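You operate a simulated robot arm through the tools that you are given. There is no shell and no other tool.

The job below is to be done with a simulated robot arm. You get a single attempt, and the scene is never put back.

## Task
Set the controls near the top of the trial table. At the end: the black thumb screw is turned to loose; the blue toggle is switched on; the focus knob is turned to spot; the gold thumb screw is turned to loose; whatever was shut is shut again. Leave all else as you found it, and nothing knocked over.
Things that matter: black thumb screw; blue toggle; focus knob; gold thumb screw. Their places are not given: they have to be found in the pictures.

It is judged by the outcome, as a careful person would: the job done as asked, and still so three seconds after it is handed in. It fails if anything else is knocked over, pushed out of place, dropped, spilled or broken.

## Robot
A 6-joint arm with a two-finger parallel gripper, fixed in place. Base frame: the origin is at the foot of the arm, x ahead of it, y to its left, z up; the work surface is at about z = 0.004. Units: m, degrees, N and s.
With the tool pointing down near the work surface it reaches from about 0.24 to 0.58 m from the base axis. Its first joint turns from -166.0 to 166.0 degrees. Payload 1.5 kg.
Tool frame: the origin (TCP) lies between the finger pads and is the grasp point; the fingertips stand 0.03 m ahead of it; z points along the fingers, y is the line along which they close. The gripper opens to 0.08 m. The fingers are 0.017 m wide and 0.012 m thick; the gripper's body (0.04 by 0.082 m) begins 0.08 m behind the TCP.
Orientation is that of the tool frame in the base frame, as a unit quaternion [x, y, z, w]. With the fingers straight down and closing along the base's y, the tool's x points along the base's -x, its y along +y and its z along -z.

## Interface
- The arm moves only by the tool play_rows. Its argument "motion" is a list of rows, each a list of 7 numbers: the shift along the tool's x, y, z in units of 20 mm (1.0 is 20 mm), then the turn, a rotation vector about the tool's x, y, z in units of 5 degrees (1.0 is 5 degrees), then the gripper command, from -1 (shut) to 1 (fully open), values between in proportion. In form: [[dx, dy, dz, wx, wy, wz, jaw], ...]. A call has 1 to 20 rows; each row shifts and turns the commanded pose from where the row before left it, along the tool's axes as they then stand. A call with a number of a shift or a turn outside -1 to 1 is refused whole. Rows are played at 5 a second. More than 0.05 m and 8.6 degrees between two rows, or a gripper value outside its range, and nothing of the call is played. Where a pose cannot be reached the arm comes as near as it can. A force on the tool above 40 N (or 10 N above the force at the start of the call, whichever is more), or a blocked arm, ends the call early, and 0.2 s more pass. Each finger travels about 0.072 m/s and halts on what it meets, pressing with about 22 N; the grip force reading is that of the motor and also rises with nothing between the fingers. The clock runs only during rows and for 0.2 s after the last one: add rows that do not move to give the fingers time. The reply holds the time, the measured pose of the TCP, the force on the tool along the base axes, the opening and the grip force, in the units named above and with some noise, with the torque about the TCP (base axes, N m) and any sound that the robot's microphone picked up, and new pictures: "show" is both (left out), scene, wrist or none.
- Cameras (640 x 400 px; columns grow to the right, rows downward): "scene" is fixed at [0.0499, 0.6475, 0.6189]; the picture's right is [-0.87, -0.50, 0.00], its down [-0.42, 0.73, -0.54] and it looks along [0.27, -0.47, -0.84] (base axes); focal length 341 px, centre (320, 200). "wrist" rides on the gripper at [0.072, -0.007, -0.122] in the tool frame; the picture's right is [0.09, 1.00, 0.00], its down [-0.84, 0.08, -0.54] and it looks along [-0.54, 0.05, 0.84] (tool axes); focal length 238 px, centre (320, 200).
- probe_pixels(camera, pixels): there is no depth. For up to 12 entries [column, row, z] of the newest picture of that camera ("zoom" is the newest enlarged one), the place [x, y] in the base frame at which the ray of that pixel passes the height z, good to about 0.002 m. No time passes.
- zoom(camera, box): a new picture of the part [left, top, right, bottom] of that camera's present view, enlarged. No time passes.
- hand_in(): hands the job in; it is judged then, once.

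Unless the task says otherwise, let go and move clear before handing in.

The tools are called after "Emit:" as name(argument=value, ...) on one line, values as JSON. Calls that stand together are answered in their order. play_rows: Moves the arm, as the interface text tells. Its arguments: {"type":"object","properties":{"motion":{"type":"array"},"show":{"type":"string","enum":["both","scene","wrist","none"]}},"required":["motion"]} The other tools are called the same way: probe_pixels (camera, pixels) gives the place at which the rays of pixels pass given heights; zoom (camera, box) takes an enlarged picture of a part of a camera's view; hand_in () hands the job in.

At the start:

```text
time_s: 0.0
eef_pos: [0.1153, 0.3504, 0.2885]
ee_rot: [0.0, 1.0, 0.0, 0.0]
contact_force: [0.5, 0.2, 0.4]
ft_torque: [0.01, 0.03, 0.02]
opening: 0.0802
gripper_force: 0.1
```

scene: 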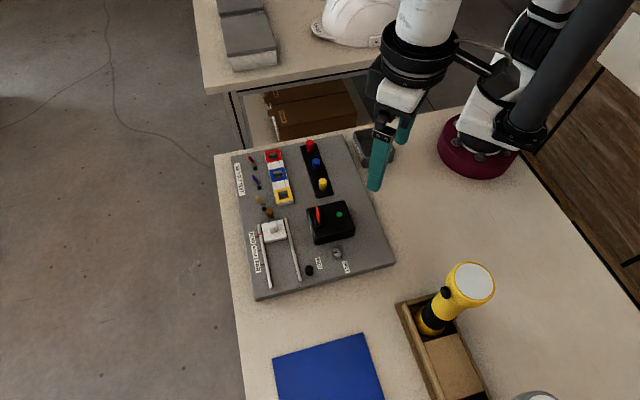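
wrist: 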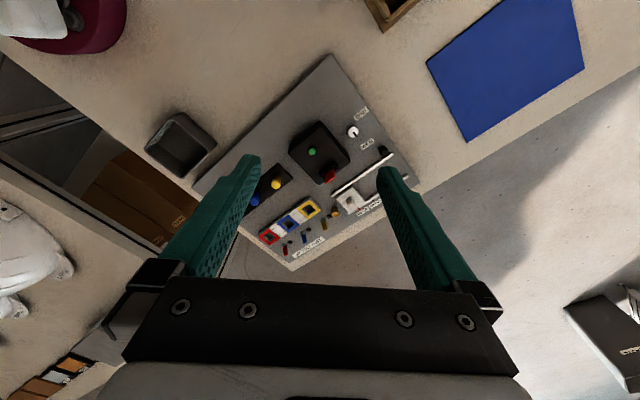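

The scene picture shows a grey panel (about columns 232–395, rows 135–300) with toggles, screws, a slider, a black box and a knob. I'll zoom in on it in both cameras to identify the controls.

Emit:
zoom(camera="scene", box=[225, 130, 345, 215])

Emit:
zoom(camera="scene", box=[235, 190, 375, 300])

Emit:
zoom(camera="wrist", box=[230, 80, 410, 280])

Emit:
zoom(camera="scene", box=[380, 240, 560, 400])

```text
4.71 times, centred on (285, 172) of scene
```

zoom: 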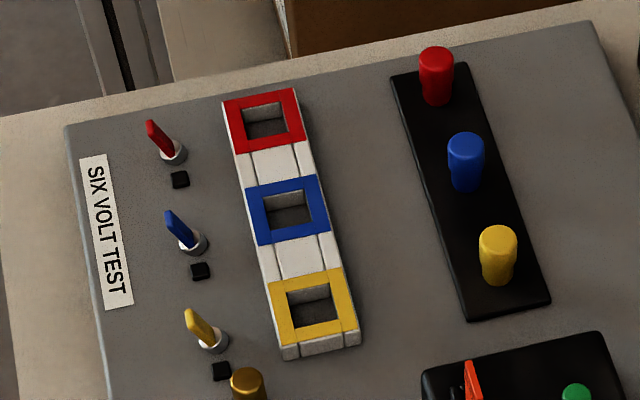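

```text
3.64 times, centred on (305, 245) of scene
```

zoom: 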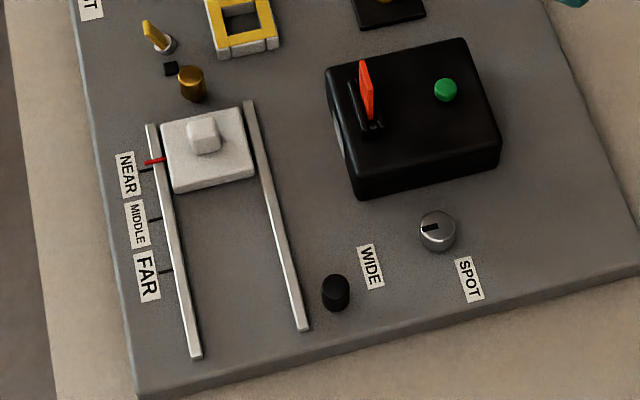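

```text
2.00 times, centred on (320, 180) of wrist
```

zoom: 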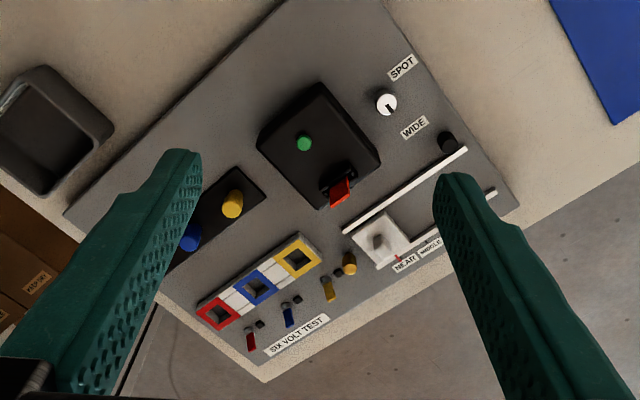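

```text
2.50 times, centred on (470, 320) of scene
```

zoom: 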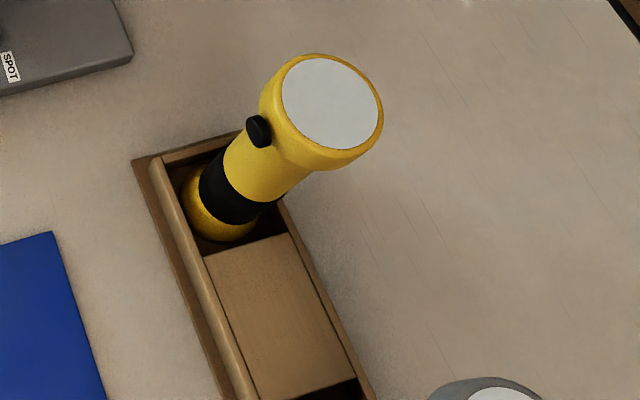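

The zooms show red/blue/yellow toggles, the gold screw (~col 269,row 212), the black screw (~309,270), and the metal focus knob (~337,254) with its pointer and the WIDE/SPOT labels. I'll probe these places at several heights.

Emit:
probe_pixels(camera="scene", pixels=[[232, 155, 0.02], [342, 135, 0.02], [395, 262, 0.02], [255, 299, 0.02], [395, 266, 0.004], [255, 300, 0.004], [309, 274, 0.02], [337, 256, 0.02], [269, 215, 0.02], [259, 184, 0.02], [255, 175, 0.04], [262, 190, 0.02]])

Emit:
probe_pixels(camera="wrist", pixels=[[332, 54, 0.02], [430, 185, 0.02], [293, 271, 0.02], [192, 187, 0.02], [384, 153, 0.02], [353, 132, 0.02], [334, 215, 0.02], [288, 240, 0.02]])

Emit:
zoom(camera="wrist", box=[260, 190, 360, 260])

Emit:
zoom(camera="scene", box=[240, 145, 300, 220])

Emit:
zoom(camera="scene", box=[295, 235, 365, 285])

```text
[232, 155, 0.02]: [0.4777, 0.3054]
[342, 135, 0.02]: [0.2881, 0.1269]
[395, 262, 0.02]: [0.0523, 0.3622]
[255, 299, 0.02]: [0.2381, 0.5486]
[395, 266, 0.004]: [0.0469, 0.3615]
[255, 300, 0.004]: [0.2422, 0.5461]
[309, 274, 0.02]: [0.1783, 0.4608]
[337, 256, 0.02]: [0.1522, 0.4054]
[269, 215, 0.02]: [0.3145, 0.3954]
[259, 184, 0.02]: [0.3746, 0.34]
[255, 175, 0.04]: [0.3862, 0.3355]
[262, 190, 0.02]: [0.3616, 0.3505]
```

```text
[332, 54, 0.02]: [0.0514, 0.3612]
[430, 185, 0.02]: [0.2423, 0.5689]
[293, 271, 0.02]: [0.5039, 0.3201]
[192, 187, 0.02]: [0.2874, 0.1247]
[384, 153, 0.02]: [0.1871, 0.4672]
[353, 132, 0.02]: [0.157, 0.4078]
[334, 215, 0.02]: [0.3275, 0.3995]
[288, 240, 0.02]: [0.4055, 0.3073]
```

```text
5.71 times, centred on (310, 225) of wrist
```

zoom: 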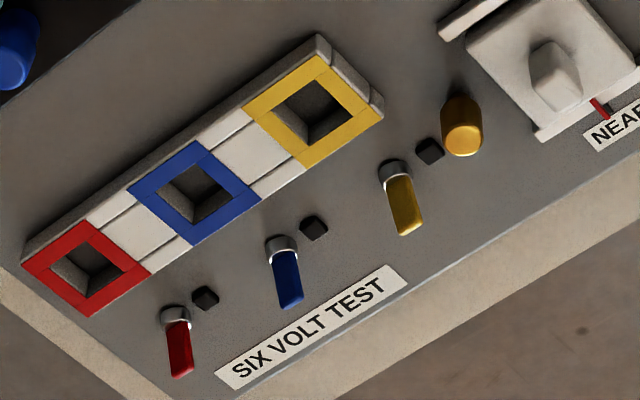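

```text
5.33 times, centred on (270, 182) of scene
```

zoom: 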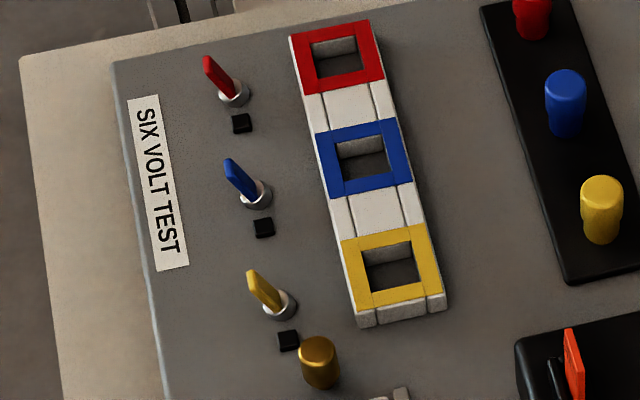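

```text
8.00 times, centred on (330, 260) of scene
```

zoom: 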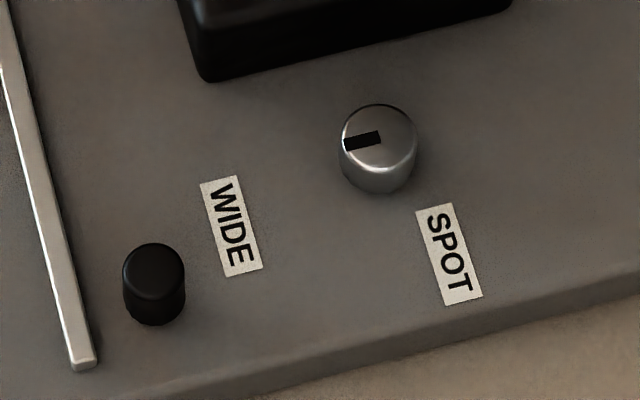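

Panel corners agree between cameras at z≈0.02, so the panel top is near 0.02. Now I'll triangulate the blue toggle's base (scene 257.6,181 / wrist 303,233) and tip, the knob top, and the labels by probing at several heights.

Emit:
probe_pixels(camera="scene", pixels=[[254, 175.4, 0.02], [254, 175.4, 0.03], [254, 175.4, 0.04], [254, 175.4, 0.05], [258, 181.5, 0.02], [258, 181.5, 0.03], [319, 263.2, 0.02], [346, 266.7, 0.02], [333, 252.9, 0.035], [337.4, 252.1, 0.035], [309.3, 268, 0.035], [269.5, 211, 0.035]])

Emit:
probe_pixels(camera="wrist", pixels=[[304.7, 242.5, 0.02], [304.7, 242.5, 0.03], [304.7, 242.5, 0.04], [304.7, 242.5, 0.05], [303, 232.9, 0.02], [303, 232.9, 0.03], [353.5, 130.5, 0.035], [353.5, 130.5, 0.045], [384.5, 150, 0.035], [384.5, 150, 0.045], [334.5, 217, 0.035], [334.5, 217, 0.045]])

```text
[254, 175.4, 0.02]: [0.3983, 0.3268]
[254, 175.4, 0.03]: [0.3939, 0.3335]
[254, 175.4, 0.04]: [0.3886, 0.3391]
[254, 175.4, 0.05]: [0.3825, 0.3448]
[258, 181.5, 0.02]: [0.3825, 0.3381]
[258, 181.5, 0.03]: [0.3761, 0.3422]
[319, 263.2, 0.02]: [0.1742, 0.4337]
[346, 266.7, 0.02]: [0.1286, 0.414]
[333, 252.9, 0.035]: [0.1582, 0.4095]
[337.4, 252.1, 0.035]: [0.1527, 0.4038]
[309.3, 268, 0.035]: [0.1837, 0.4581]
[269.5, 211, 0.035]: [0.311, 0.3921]
```

```text
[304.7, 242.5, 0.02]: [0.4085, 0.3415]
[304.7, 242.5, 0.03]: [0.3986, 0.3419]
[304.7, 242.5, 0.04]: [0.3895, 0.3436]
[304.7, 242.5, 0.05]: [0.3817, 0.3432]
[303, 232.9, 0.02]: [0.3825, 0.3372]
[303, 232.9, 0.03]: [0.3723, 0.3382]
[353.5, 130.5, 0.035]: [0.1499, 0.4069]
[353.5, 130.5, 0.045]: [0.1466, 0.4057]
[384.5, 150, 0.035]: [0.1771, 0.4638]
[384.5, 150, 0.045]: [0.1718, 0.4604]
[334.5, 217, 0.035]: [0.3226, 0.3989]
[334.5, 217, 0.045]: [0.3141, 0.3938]
```

The tip of the blue toggle triangulates to about (0.384,0.343,0.047) with its base near (0.380,0.338,0.02); the knob is near (0.152,0.405), its mark pointing toward WIDE. I'll check where the flashlight stands, then move over the knob for a closer look.

Emit:
probe_pixels(camera="scene", pixels=[[430, 322, 0.02], [470, 283, 0.1], [470, 283, 0.15], [470, 283, 0.2], [318, 215, 0.06], [340, 213, 0.05], [300, 281, 0.025], [262, 232, 0.04]])

Emit:
play_rows(motion=[[-0.3, 0.4, 0.8, 0, 0, 0, 1], [-0.3, 0.4, 0.8, 0, 0, 0, 1], [-0.3, 0.4, 0.8, 0, 0, 0, 1], [-0.3, 0.4, 0.8, 0, 0, 0, 1], [-0.3, 0.4, 0.8, 0, 0, 0, 1], [-0.3, 0.4, 0.8, 0, 0, 0, 1], [0, 0, 0, 0, 0, 0, 1]])

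```text
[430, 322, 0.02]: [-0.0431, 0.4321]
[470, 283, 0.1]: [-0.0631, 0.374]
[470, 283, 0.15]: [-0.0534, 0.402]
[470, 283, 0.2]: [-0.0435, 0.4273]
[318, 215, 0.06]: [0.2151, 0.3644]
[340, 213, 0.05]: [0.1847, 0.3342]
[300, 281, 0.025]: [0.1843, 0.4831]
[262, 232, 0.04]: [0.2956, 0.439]
```

```text
time_s: 1.6
eef_pos: [0.1528, 0.3983, 0.1919]
ee_rot: [0.0, 1.0, 0.0, -0.001]
contact_force: [0.9, -0.9, -0.1]
ft_torque: [0.03, 0.01, -0.01]
opening: 0.08
gripper_force: 0.0
```

scene: 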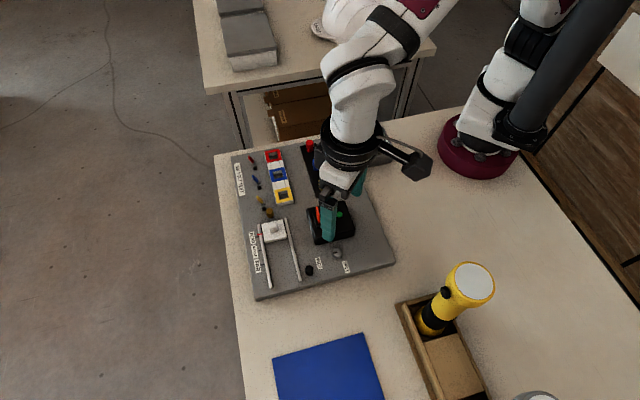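
wrist: 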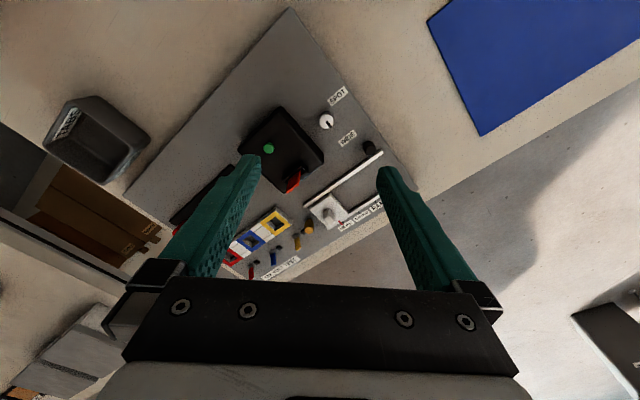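

The knob is now at wrist pixel (326,121), labels SPOT (338,95) and WIDE (347,138), black screw (369,147). I'll zoom in on these.

Emit:
zoom(camera="wrist", box=[300, 80, 396, 180])

Emit:
probe_pixels(camera="wrist", pixels=[[338, 95, 0.02], [347, 138, 0.02], [326, 121, 0.035], [325, 124, 0.02], [369, 148, 0.04], [368, 154, 0.02]])

Emit:
zoom(camera="wrist", box=[220, 190, 340, 280])

```text
4.00 times, centred on (348, 130) of wrist
```

zoom: 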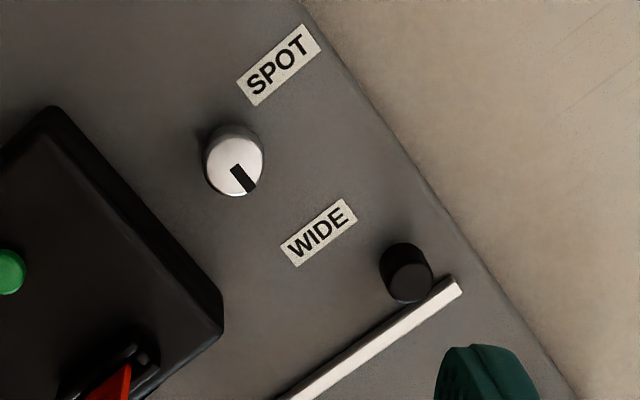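

```text
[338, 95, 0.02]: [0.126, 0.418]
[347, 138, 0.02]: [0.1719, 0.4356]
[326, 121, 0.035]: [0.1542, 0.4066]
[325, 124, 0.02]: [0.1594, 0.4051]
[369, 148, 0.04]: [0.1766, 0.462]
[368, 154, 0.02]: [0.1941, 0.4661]
```

```text
4.44 times, centred on (280, 235) of wrist
```

zoom: 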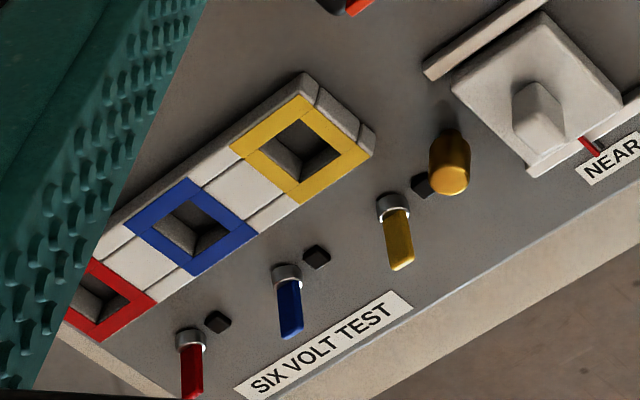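

The knob's pointer mark now points at about panel-down, near WIDE; SPOT lies counter-clockwise seen from above. I'll zoom tightly on the knob and the screws for precise geometry.

Emit:
zoom(camera="wrist", box=[310, 100, 350, 140])

Emit:
zoom(camera="wrist", box=[350, 130, 390, 170])

Emit:
zoom(camera="scene", box=[325, 240, 355, 265])

Emit:
zoom(camera="scene", box=[295, 255, 325, 285])

Emit:
zoom(camera="scene", box=[250, 195, 290, 235])

```text
10.00 times, centred on (330, 120) of wrist
```

zoom: 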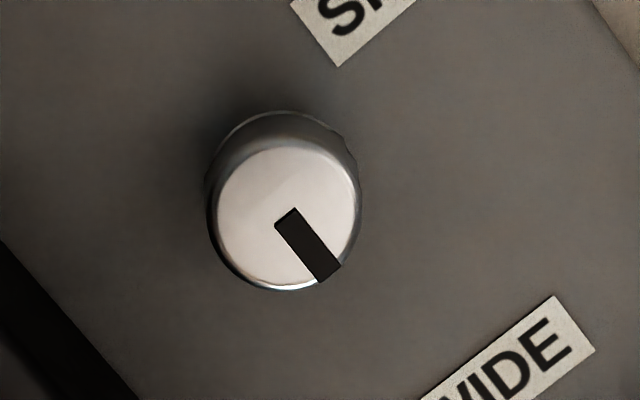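

```text
10.00 times, centred on (370, 150) of wrist
```

zoom: 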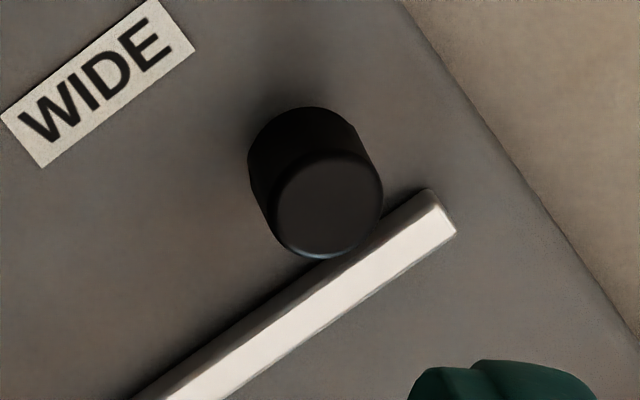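

```text
16.00 times, centred on (340, 252) of scene
```

zoom: 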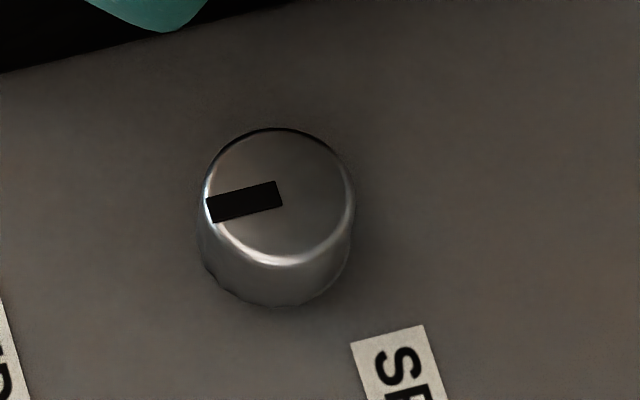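

```text
13.33 times, centred on (310, 270) of scene
```

zoom: 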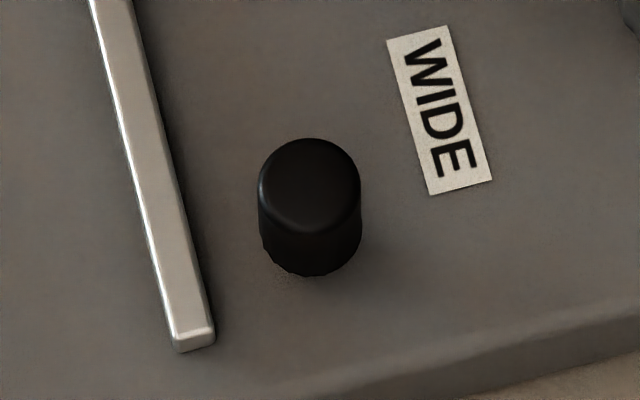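

```text
10.00 times, centred on (270, 215) of scene
```

zoom: 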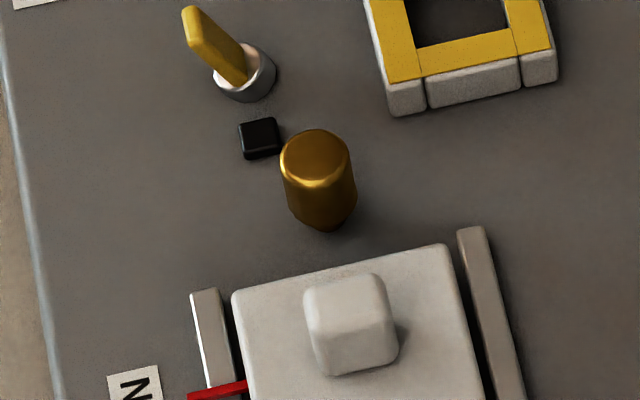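

The knob's mark is parallel to the panel's up-down axis (pointing panel-down), and the black screw stands very close to the slider rail. I'll triangulate the heights of the rail, the screws and the knob.

Emit:
probe_pixels(camera="wrist", pixels=[[326.3, 118.8, 0.02], [326.8, 121.6, 0.035], [337.5, 96.2, 0.02], [347.8, 138, 0.02], [381, 149, 0.02], [381, 149, 0.03], [383.7, 153.3, 0.03], [370.8, 150.5, 0.03], [370.8, 150.5, 0.04], [309.3, 230.5, 0.03], [309.3, 230.5, 0.04], [309.3, 230.5, 0.05]])

Emit:
probe_pixels(camera="scene", pixels=[[301.9, 279.4, 0.02], [301.9, 279.4, 0.03], [298.9, 280.3, 0.03], [309.2, 268.5, 0.03], [309.2, 268.5, 0.04], [269.5, 210.5, 0.03], [269.5, 210.5, 0.04], [269.5, 210.5, 0.05], [337.3, 251.7, 0.03], [337.3, 251.7, 0.04]])

```text
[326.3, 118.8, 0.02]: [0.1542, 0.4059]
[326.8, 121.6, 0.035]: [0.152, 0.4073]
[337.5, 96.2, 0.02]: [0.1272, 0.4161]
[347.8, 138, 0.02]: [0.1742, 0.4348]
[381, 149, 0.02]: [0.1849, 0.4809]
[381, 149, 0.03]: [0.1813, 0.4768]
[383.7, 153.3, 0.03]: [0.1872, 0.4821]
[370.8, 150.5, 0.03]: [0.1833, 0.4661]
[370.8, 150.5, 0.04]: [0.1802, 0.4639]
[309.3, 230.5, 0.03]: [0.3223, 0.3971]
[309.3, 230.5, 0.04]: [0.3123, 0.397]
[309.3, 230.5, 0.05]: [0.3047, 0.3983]
```

```text
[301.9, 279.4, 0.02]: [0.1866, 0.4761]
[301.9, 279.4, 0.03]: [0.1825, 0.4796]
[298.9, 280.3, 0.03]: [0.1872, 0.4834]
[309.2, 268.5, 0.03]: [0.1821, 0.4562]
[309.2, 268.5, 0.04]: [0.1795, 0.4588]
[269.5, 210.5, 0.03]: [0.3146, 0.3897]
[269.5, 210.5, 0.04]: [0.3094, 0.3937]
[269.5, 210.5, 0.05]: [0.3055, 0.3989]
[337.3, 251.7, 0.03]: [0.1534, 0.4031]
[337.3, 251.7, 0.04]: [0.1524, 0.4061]
```

Rail top is about z 0.026, knob top about 0.035, screw tops about 0.045–0.05. I'll start with the focus knob: centre over (0.153,0.4055), turn the tool 45° clockwise so the fingers lie along panel up-down, and come down to TCP z≈0.11 with a part-open jaw.

Emit:
play_rows(motion=[[0, 0.36, 0, 0, 0, 1, 0.3], [0, 0, 0, 0, 0, 1, 0.3], [0, 0, 0, 0, 0, 1, 0.3], [0, 0, 0, 0, 0, 1, 0.3], [0, 0, 0, 0, 0, 1, 0.3], [0, 0, 0.8, 0, 0, 1, 0.3], [0, 0, 0.8, 0, 0, 1, 0.3], [0, 0, 0.8, 0, 0, 1, 0.3], [0, 0, 0.8, 0, 0, 1, 0.3], [0, 0, 0.8, 0, 0, 0, 0.3], [0, 0, 0, 0, 0, 0, 0.3]])

```text
time_s: 4.0
eef_pos: [0.1519, 0.4051, 0.1118]
ee_rot: [0.383, 0.924, 0.0, -0.001]
contact_force: [-0.5, 1.0, 0.2]
ft_torque: [0.0, -0.02, -0.01]
opening: 0.0519
gripper_force: 0.1
```

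scene: 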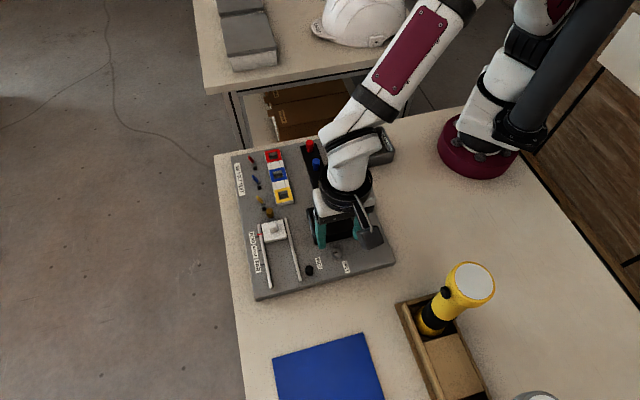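
wrist: 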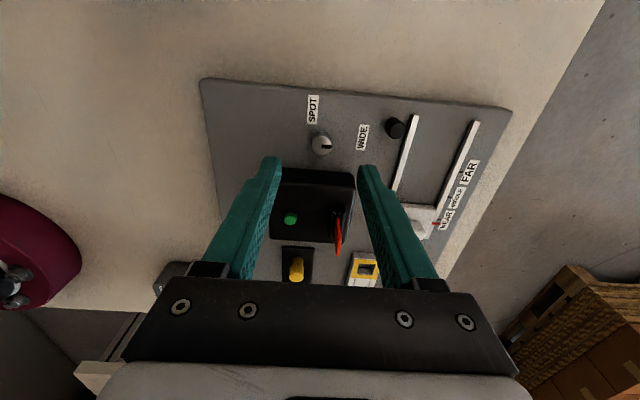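

Looking along the panel's right direction, the knob is at (321,143) with the mark pointing image-right to WIDE (362,137); SPOT is at (313,110), a bit over 90° counter-clockwise. Zooming for finer angles.

Emit:
zoom(camera="wrist", box=[290, 85, 410, 165])

Emit:
zoom(camera="wrist", box=[380, 100, 500, 260])

Emit:
probe_pixels(camera="wrist", pixels=[[321, 140, 0.02], [313, 110, 0.02], [362, 137, 0.02], [321, 144, 0.035]])

```text
5.00 times, centred on (350, 125) of wrist
```

zoom: 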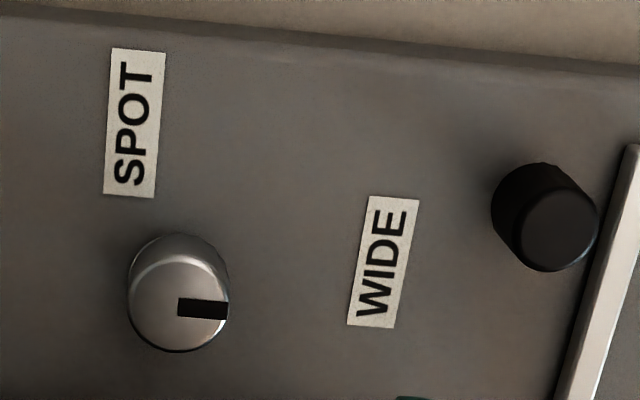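

```text
2.50 times, centred on (440, 180) of wrist
```

zoom: 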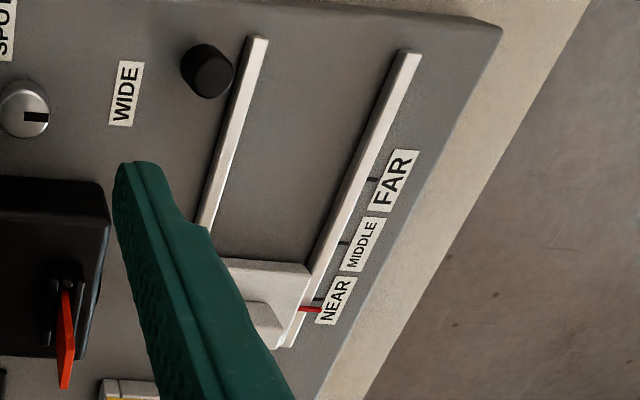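

```text
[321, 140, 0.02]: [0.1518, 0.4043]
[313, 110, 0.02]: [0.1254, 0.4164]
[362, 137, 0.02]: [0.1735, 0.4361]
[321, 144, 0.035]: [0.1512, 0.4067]
```

The knob is centred on the tool axis (column ≈321.6, row ≈145). I'll descend to TCP z≈0.054 (fingertips just above the panel) with the jaw still open, and check.

Emit:
play_rows(motion=[[0, 0, 0.8, 0, 0, 0, 0.3], [0, 0, 0.8, 0, 0, 0, 0.3], [0, 0, 0.8, 0, 0, 0, 0.3], [0, 0, 0.45, 0, 0, 0, 0.3], [0, 0, 0, 0, 0, 0, 0.3]], show="wrist")

```text
time_s: 5.2
eef_pos: [0.151, 0.4064, 0.0543]
ee_rot: [0.382, 0.924, -0.001, 0.0]
contact_force: [-0.2, 0.6, -0.6]
ft_torque: [0.0, -0.01, -0.02]
opening: 0.052
gripper_force: 0.0
```

wrist: 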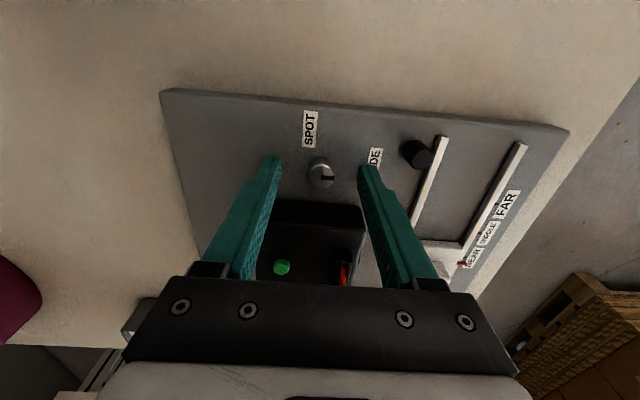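

The knob sits between the fingertips at about (321,173). Zooming to verify centring along tool x before closing.

Emit:
zoom(camera="wrist", box=[260, 100, 400, 200])

```text
4.00 times, centred on (330, 150) of wrist
```

zoom: 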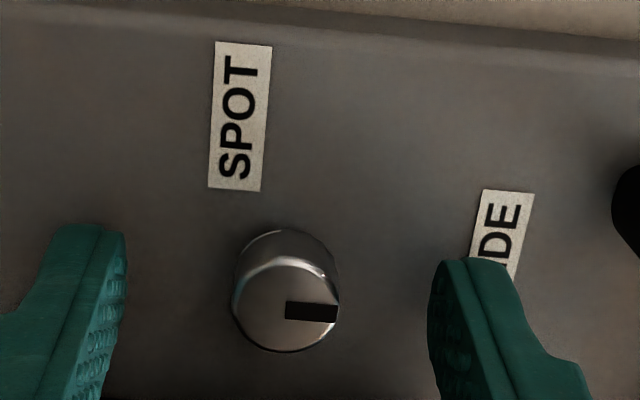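

The knob top centre is at column 321, row 176, as expected for a centred grasp. Closing the jaw on the knob.

Emit:
play_rows(motion=[[0, 0, 0, 0, 0, 0, -1], [0, 0, 0, 0, 0, 0, -1], [0, 0, 0, 0, 0, 0, -1], [0, 0, 0, 0, 0, 0, -1]], show="wrist")

```text
time_s: 6.2
eef_pos: [0.1515, 0.4057, 0.0556]
ee_rot: [0.382, 0.924, 0.0, 0.001]
contact_force: [12.3, 13.8, -10.5]
ft_torque: [0.28, -0.1, -0.02]
opening: 0.0177
gripper_force: 33.0
```

wrist: 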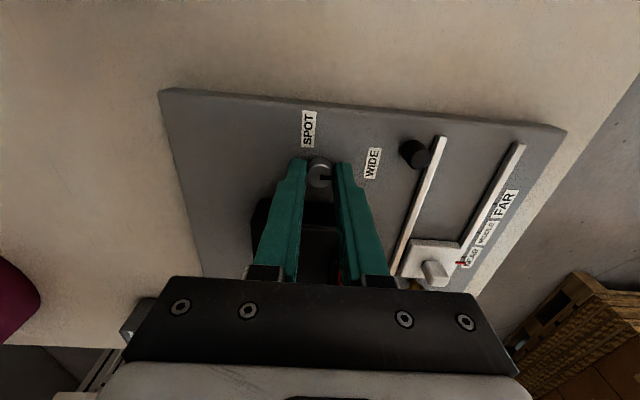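

The jaw stopped at 0.0177 m on the knob with a side load of about 18 N along the tool's +y. I'll ease the pose by about 1 mm in that direction to relax it before turning.

Emit:
play_rows(motion=[[0, 0.05, 0.03, 0, 0, 0, -1], [0, 0, 0, 0, 0, 0, -1]], show="none")

```text
time_s: 6.8
eef_pos: [0.1512, 0.4066, 0.0555]
ee_rot: [0.383, 0.924, 0.0, 0.0]
contact_force: [0.9, -6.8, 23.4]
ft_torque: [-0.14, -0.04, 0.0]
opening: 0.0175
gripper_force: 32.0
```

The vertical load went to +23 N after a 0.6 mm downward shift, so the arm is stiff; I'll go back up about 0.4 mm.

Emit:
play_rows(motion=[[0, -0.015, -0.02, 0, 0, 0, -1], [0, 0, 0, 0, 0, 0, -1]], show="none")

```text
time_s: 7.4
eef_pos: [0.1526, 0.4068, 0.0556]
ee_rot: [0.382, 0.924, -0.001, 0.0]
contact_force: [-2.1, -8.6, 22.0]
ft_torque: [0.04, 0.31, -0.02]
opening: 0.018
gripper_force: 32.4
```

Loads are acceptable (about 24 N). I'll begin turning counter-clockwise by a small amount and look at the torque.

Emit:
play_rows(motion=[[0, 0, -0.02, 0, 0, -0.5, -1], [0, 0, 0, 0, 0, -0.5, -1], [0, 0, 0, 0, 0, -0.5, -1], [0, 0, 0, 0, 0, -0.5, -1], [0, 0, 0, 0, 0, 0, -1]], show="wrist")

Emit:
zoom(camera="wrist", box=[260, 100, 400, 200])

```text
time_s: 8.6
eef_pos: [0.1521, 0.4063, 0.0553]
ee_rot: [0.299, 0.954, -0.001, 0.0]
contact_force: [2.1, 10.8, -23.5]
ft_torque: [0.39, -0.18, 0.03]
opening: 0.0178
gripper_force: 32.4
```

wrist: 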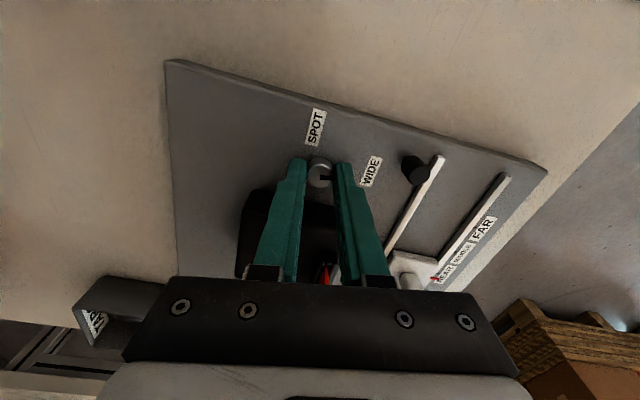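

```text
4.00 times, centred on (330, 150) of wrist
```

zoom: 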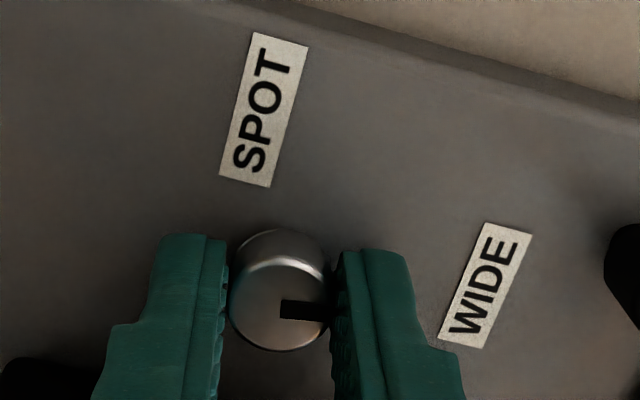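

The mark stayed fixed in the jaw while the panel rotated 10° in view, so the knob turns with the fingers. I'll ease z by 0.2 mm and continue turning counter-clockwise another 40°.

Emit:
play_rows(motion=[[0, 0, 0.01, 0, 0, 0, -1], [0, 0, 0, 0, 0, -0.8, -1], [0, 0, 0, 0, 0, -0.8, -1], [0, 0, 0, 0, 0, -0.8, -1], [0, 0, 0, 0, 0, -0.8, -1], [0, 0, 0, 0, 0, -0.8, -1], [0, 0, 0, 0, 0, -0.8, -1], [0, 0, 0, 0, 0, -0.8, -1], [0, 0, 0, 0, 0, -0.8, -1], [0, 0, 0, 0, 0, -0.8, -1], [0, 0, 0, 0, 0, -0.8, -1], [0, 0, 0, 0, 0, 0, -1]], show="wrist")

Emit:
zoom(camera="wrist", box=[260, 100, 400, 200])

```text
time_s: 11.2
eef_pos: [0.1529, 0.4068, 0.0557]
ee_rot: [-0.045, 0.999, 0.0, 0.0]
contact_force: [-16.2, -1.8, 17.1]
ft_torque: [-0.23, 0.47, 0.0]
opening: 0.0176
gripper_force: 31.7
```

wrist: 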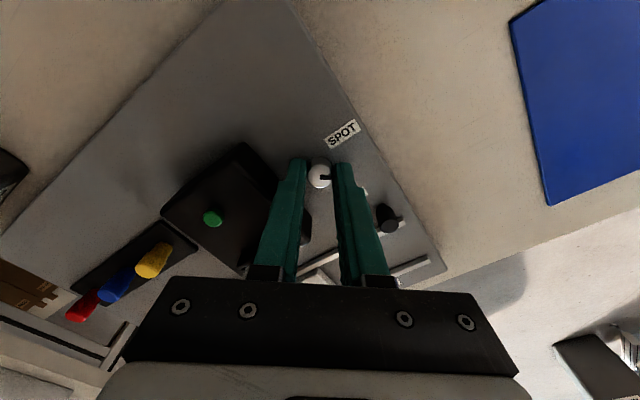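

```text
4.00 times, centred on (330, 150) of wrist
```

zoom: 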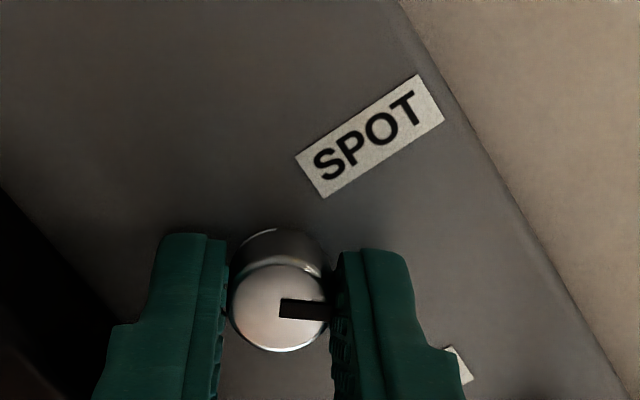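

Turned 50° so far (mark now at about 95° base), with no stop felt; SPOT label centre lies roughly another 60° on. I'll relax the loads slightly and turn 20° more.

Emit:
play_rows(motion=[[0.02, 0, -0.006, 0, 0, 0, -1], [0, 0, 0, 0, 0, -0.8, -1], [0, 0, 0, 0, 0, -0.8, -1], [0, 0, 0, 0, 0, -0.8, -1], [0, 0, 0, 0, 0, -0.8, -1], [0, 0, 0, 0, 0, -0.8, -1], [0, 0, 0, 0, 0, 0, -1]], show="none")

```text
time_s: 12.8
eef_pos: [0.1525, 0.4066, 0.056]
ee_rot: [-0.217, 0.976, 0.001, 0.001]
contact_force: [6.1, 7.5, -2.1]
ft_torque: [0.15, -0.58, -0.02]
opening: 0.0178
gripper_force: 32.2
```

Loads are low and torque about z is negligible at 70° total. Continuing 20° more in small steps.

Emit:
play_rows(motion=[[0, 0, 0, 0, 0, -0.7, -1], [0, 0, 0, 0, 0, -0.7, -1], [0, 0, 0, 0, 0, -0.7, -1], [0, 0, 0, 0, 0, -0.7, -1], [0, 0, 0, 0, 0, -0.7, -1], [0, 0, 0, 0, 0, -0.5, -1], [0, 0, 0, 0, 0, 0, -1]], show="wrist")

Emit:
zoom(camera="wrist", box=[260, 100, 400, 200])

```text
time_s: 14.4
eef_pos: [0.1512, 0.4067, 0.0558]
ee_rot: [-0.384, 0.923, 0.0, 0.0]
contact_force: [10.8, 7.2, -7.9]
ft_torque: [-0.21, 0.15, 0.01]
opening: 0.0177
gripper_force: 32.4
```

wrist: 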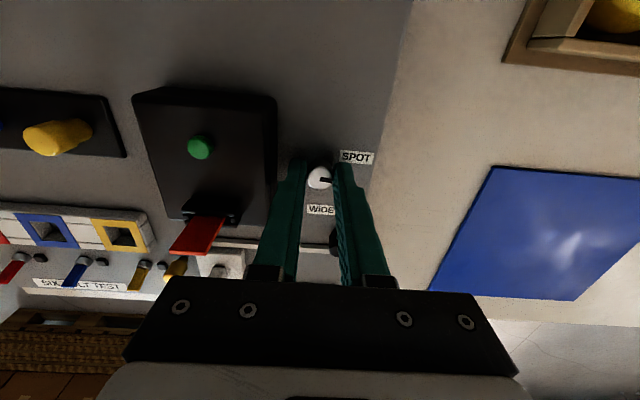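

```text
4.00 times, centred on (330, 150) of wrist
```

zoom: 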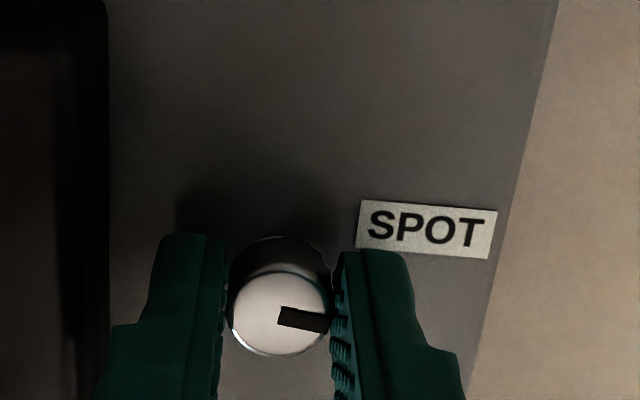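

At 90° of tool turn the mark looks tilted ~7° behind the jaw (from (280,315) to (328,325)), perhaps slip or a stop. I'll turn 8° more and compare.

Emit:
play_rows(motion=[[0, 0, 0, 0, 0, -0.4, -1], [0, 0, 0, 0, 0, -0.4, -1], [0, 0, 0, 0, 0, -0.4, -1], [0, 0, 0, 0, 0, -0.4, -1], [0, 0, 0, 0, 0, 0, -1]], show="wrist")

Emit:
zoom(camera="wrist", box=[260, 100, 400, 200])

```text
time_s: 15.6
eef_pos: [0.1513, 0.4052, 0.0558]
ee_rot: [-0.446, 0.895, -0.001, 0.0]
contact_force: [-6.0, -13.0, 21.0]
ft_torque: [-0.38, 0.13, 0.0]
opening: 0.0176
gripper_force: 32.7
```

wrist: 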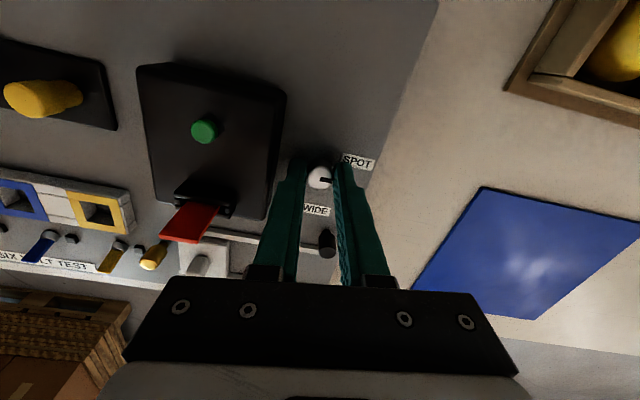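

```text
4.00 times, centred on (330, 150) of wrist
```

zoom: 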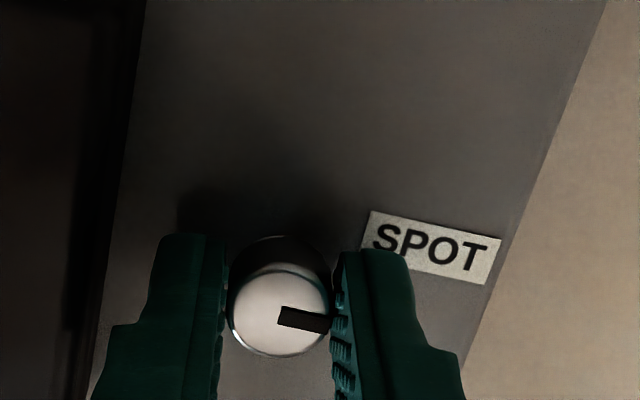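

The mark moved with the jaw over this step and is now parallel to the SPOT text; the label centre is still ~17° further on. I'll turn 10° more and check for a stop.

Emit:
play_rows(motion=[[0, 0, 0, 0, 0, -0.5, -1], [0, 0, 0, 0, 0, -0.5, -1], [0, 0, 0, 0, 0, -0.5, -1], [0, 0, 0, 0, 0, -0.5, -1], [0, 0, 0, 0, 0, 0, -1]], show="wrist")

Emit:
zoom(camera="wrist", box=[260, 100, 400, 200])

```text
time_s: 16.8
eef_pos: [0.1513, 0.4067, 0.055]
ee_rot: [-0.523, 0.853, 0.0, 0.0]
contact_force: [5.5, -7.1, -8.3]
ft_torque: [-0.04, -0.19, -0.26]
opening: 0.0178
gripper_force: 32.4
```

wrist: 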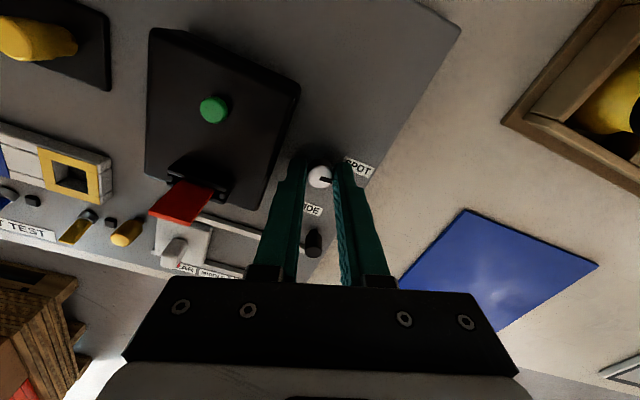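

```text
4.00 times, centred on (330, 150) of wrist
```

zoom: 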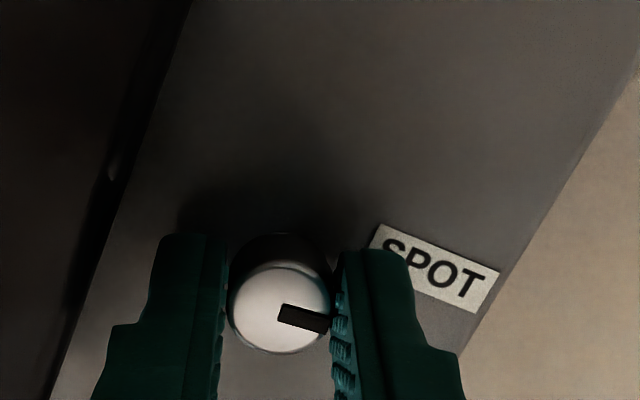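

Torque about z jumped to −0.26 N·m, suggesting a stop is being reached. I'll turn 5° more to confirm whether the mark still follows.

Emit:
play_rows(motion=[[0, 0, 0, 0, 0, -0.4, -1], [0, 0, 0, 0, 0, -0.4, -1], [0, 0, 0, 0, 0, -0.4, -1], [0, 0, 0, 0, 0, 0, -1]], show="wrist")

Emit:
zoom(camera="wrist", box=[260, 100, 400, 200])

```text
time_s: 17.8
eef_pos: [0.1523, 0.4073, 0.056]
ee_rot: [-0.567, 0.823, 0.0, 0.0]
contact_force: [19.9, -17.0, -3.0]
ft_torque: [-0.46, -0.27, -0.16]
opening: 0.0178
gripper_force: 32.1
```

wrist: 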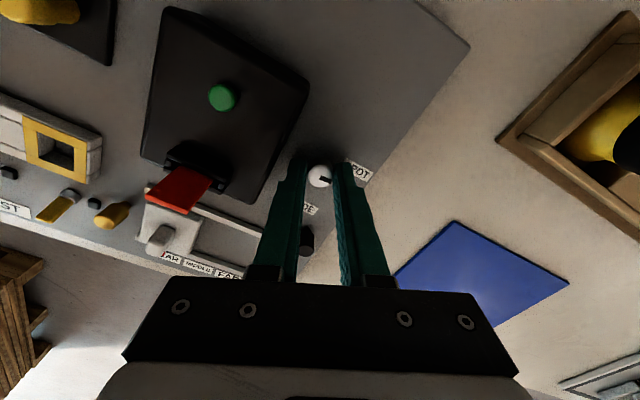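

```text
4.00 times, centred on (330, 150) of wrist
```

zoom: 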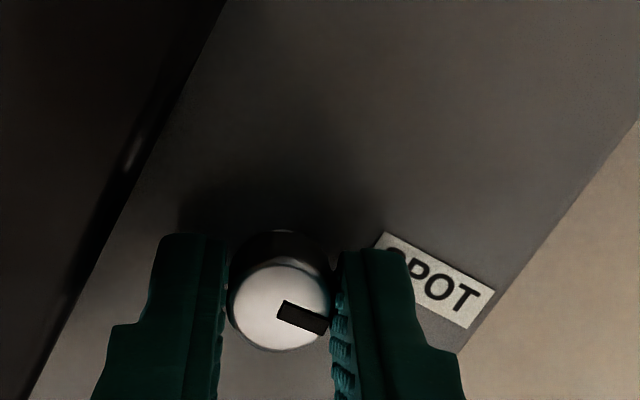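

The mark no longer follows the jaw (its angle relative to the label stays fixed while the jaw advanced), so the knob is at its stop on the SPOT side. I'll open just a little, to stay clear of the black box, and lift away.

Emit:
play_rows(motion=[[0, 0, 0, 0, 0, 0.3, -1], [0, 0, 0, 0, 0, 0, -0.37], [0, 0, 0, 0, 0, 0, -0.37], [0, 0, -0.3, 0, 0, 0, -0.37], [0, 0, -0.8, 0, 0, 0, -0.37], [0, 0, -0.9, 0, 0, 0, -0.37], [0, 0, -0.9, 0, 0, 0, -0.2], [0, 0, 0, 0, 0, 0, -0.2]])

Emit:
zoom(camera="wrist", box=[280, 90, 380, 190])

Emit:
zoom(camera="scene", box=[295, 235, 365, 285])

```text
time_s: 19.6
eef_pos: [0.1523, 0.4068, 0.1143]
ee_rot: [-0.556, 0.832, -0.001, 0.0]
contact_force: [-0.7, -0.7, 0.1]
ft_torque: [0.01, -0.01, -0.01]
opening: 0.032
gripper_force: 0.1
```

scene: 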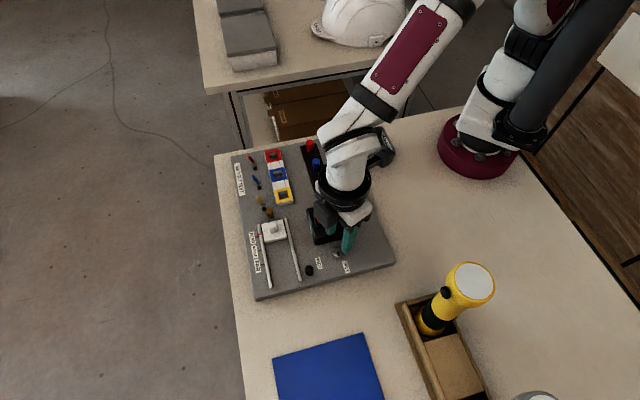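
wrist: 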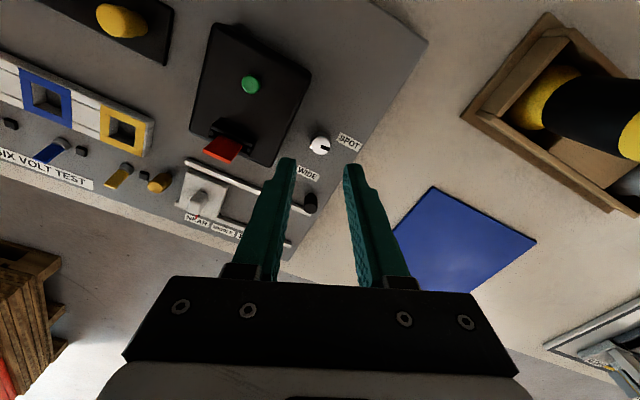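

```text
4.00 times, centred on (330, 140) of wrist
```

zoom: 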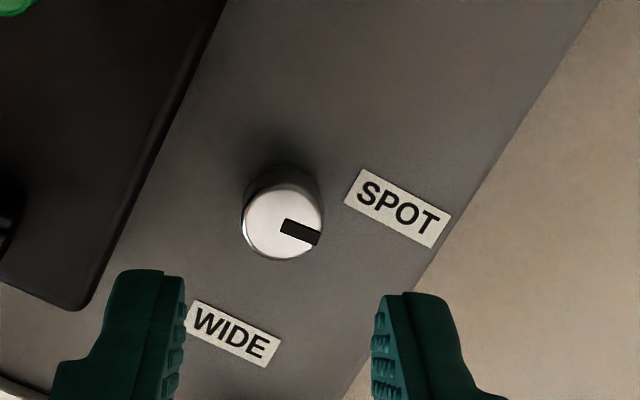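

```text
8.00 times, centred on (330, 260) of scene
```

zoom: 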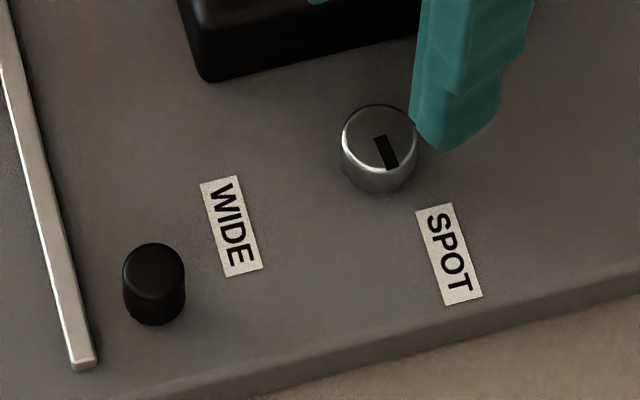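

The scene zoom shows the knob's mark now pointing toward SPOT, at its stop. Next is the black screw at about (0.177,0.4616); I'll rise a little, move over it, and swing the tool clockwise to leave room for counter-clockwise turning.

Emit:
play_rows(motion=[[-0.75, -0.02, -0.4, 0, 0, 0, 0], [-0.75, -0.02, -0.4, 0, 0, 0, 0], [-0.75, -0.02, -0.4, 0, 0, 0, 0], [-0.75, -0.02, -0.2, 0, 0, 0, 0], [0, 0, 0, 0, 0, 1, 0], [0, 0, 0, 0, 0, 1, 0], [0, 0, 0, 0, 0, 1, 0], [0, 0, 0, 0, 0, 1, 0], [0, 0, 0, 0, 0, 1, 0], [0, 0, 0, 0, 0, 1, 0], [0, 0, 0, 0, 0, 1, 0], [0, 0, 0, 0, 0, 1, 0], [0, 0, 0, 0, 0, 1, 0], [0, 0, 0, 0, 0, 1, 0], [0, 0, 0, 0, 0, 1, 0], [0, 0, 0, 0, 0, 1, 0], [0, 0, 0, 0, 0, 1, 0], [0, 0, 0, 0, 0, 1, 0], [0, 0, 0, 0, 0, 1, 0], [0, 0, 0, 0, 0, 1, 0]], show="none")

Emit:
play_rows(motion=[[0, 0, 0, 0, 0, 1, 0], [0, 0, 0, 0, 0, 1, 0], [0, 0, 0, 0, 0, 1, 0], [0, 0, 0, 0, 0, 1, 0], [0, 0, 0, 0, 0, 1, 0], [0, 0, 0, 0, 0, 0.5, 0], [0, 0, 0, 0, 0, 0, 0]])

```text
time_s: 23.8
eef_pos: [0.1765, 0.4604, 0.143]
ee_rot: [0.11, 0.994, 0.0, 0.0]
contact_force: [0.6, -0.7, 0.4]
ft_torque: [0.02, 0.0, -0.01]
opening: 0.0398
gripper_force: 0.0
```

```text
time_s: 25.4
eef_pos: [0.1762, 0.4624, 0.1403]
ee_rot: [0.342, 0.94, 0.0, 0.0]
contact_force: [-0.4, -0.3, -0.1]
ft_torque: [-0.02, 0.02, -0.01]
opening: 0.0399
gripper_force: 0.1
```

scene: 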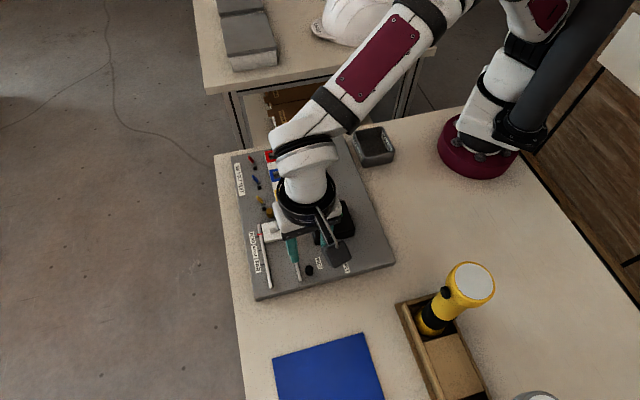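
wrist: 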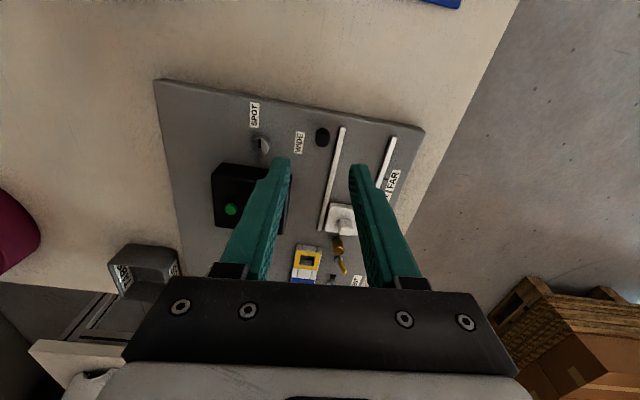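

The black screw is at wrist (322,136), on the tool axis. Zooming to check centring and the rail.

Emit:
zoom(camera="wrist", box=[270, 95, 370, 175])

Emit:
zoom(camera="scene", box=[285, 235, 355, 290])

```text
5.00 times, centred on (320, 135) of wrist
```

zoom: 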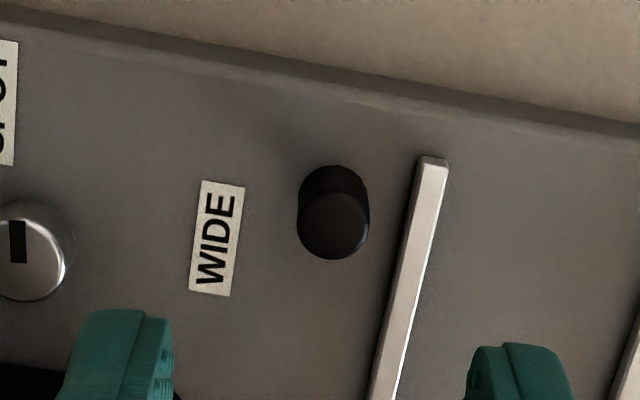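

```text
7.27 times, centred on (320, 262) of scene
```

zoom: 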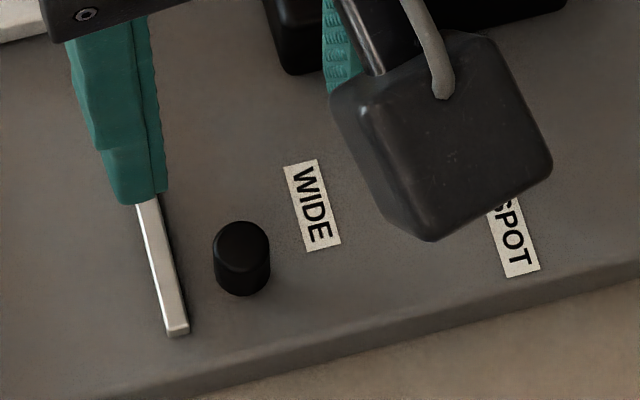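

The screw top centre is at wrist (322.6,140), base near (322.6,135.4). I'll re-triangulate its height with this newer view.

Emit:
probe_pixels(camera="wrist", pixels=[[322.6, 140, 0.03], [322.6, 140, 0.04], [322.6, 140, 0.05], [322.6, 135.4, 0.02], [322.6, 135.4, 0.03], [345.5, 127.5, 0.02], [345.5, 127.5, 0.03], [340, 127, 0.02], [340, 127, 0.03]])

Emit:
probe_pixels(camera="scene", pixels=[[309.1, 268.6, 0.03], [309.1, 268.6, 0.04], [309.1, 268.6, 0.05], [309.1, 271.5, 0.02], [309.1, 271.5, 0.03], [301.7, 279.5, 0.02], [301.7, 279.5, 0.03]])

```text
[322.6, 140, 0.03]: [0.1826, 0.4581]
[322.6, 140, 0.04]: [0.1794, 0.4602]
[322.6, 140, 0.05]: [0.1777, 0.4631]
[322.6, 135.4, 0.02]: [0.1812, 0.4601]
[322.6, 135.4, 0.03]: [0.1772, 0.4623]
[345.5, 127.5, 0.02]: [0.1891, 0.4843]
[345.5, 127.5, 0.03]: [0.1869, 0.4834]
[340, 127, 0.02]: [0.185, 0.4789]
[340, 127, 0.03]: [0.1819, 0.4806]
```

```text
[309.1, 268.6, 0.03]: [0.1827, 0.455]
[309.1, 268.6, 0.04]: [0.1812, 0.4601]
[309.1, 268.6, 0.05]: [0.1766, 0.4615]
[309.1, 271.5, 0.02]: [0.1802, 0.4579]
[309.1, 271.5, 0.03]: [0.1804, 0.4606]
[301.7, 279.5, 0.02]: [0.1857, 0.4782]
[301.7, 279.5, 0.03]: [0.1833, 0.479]
```

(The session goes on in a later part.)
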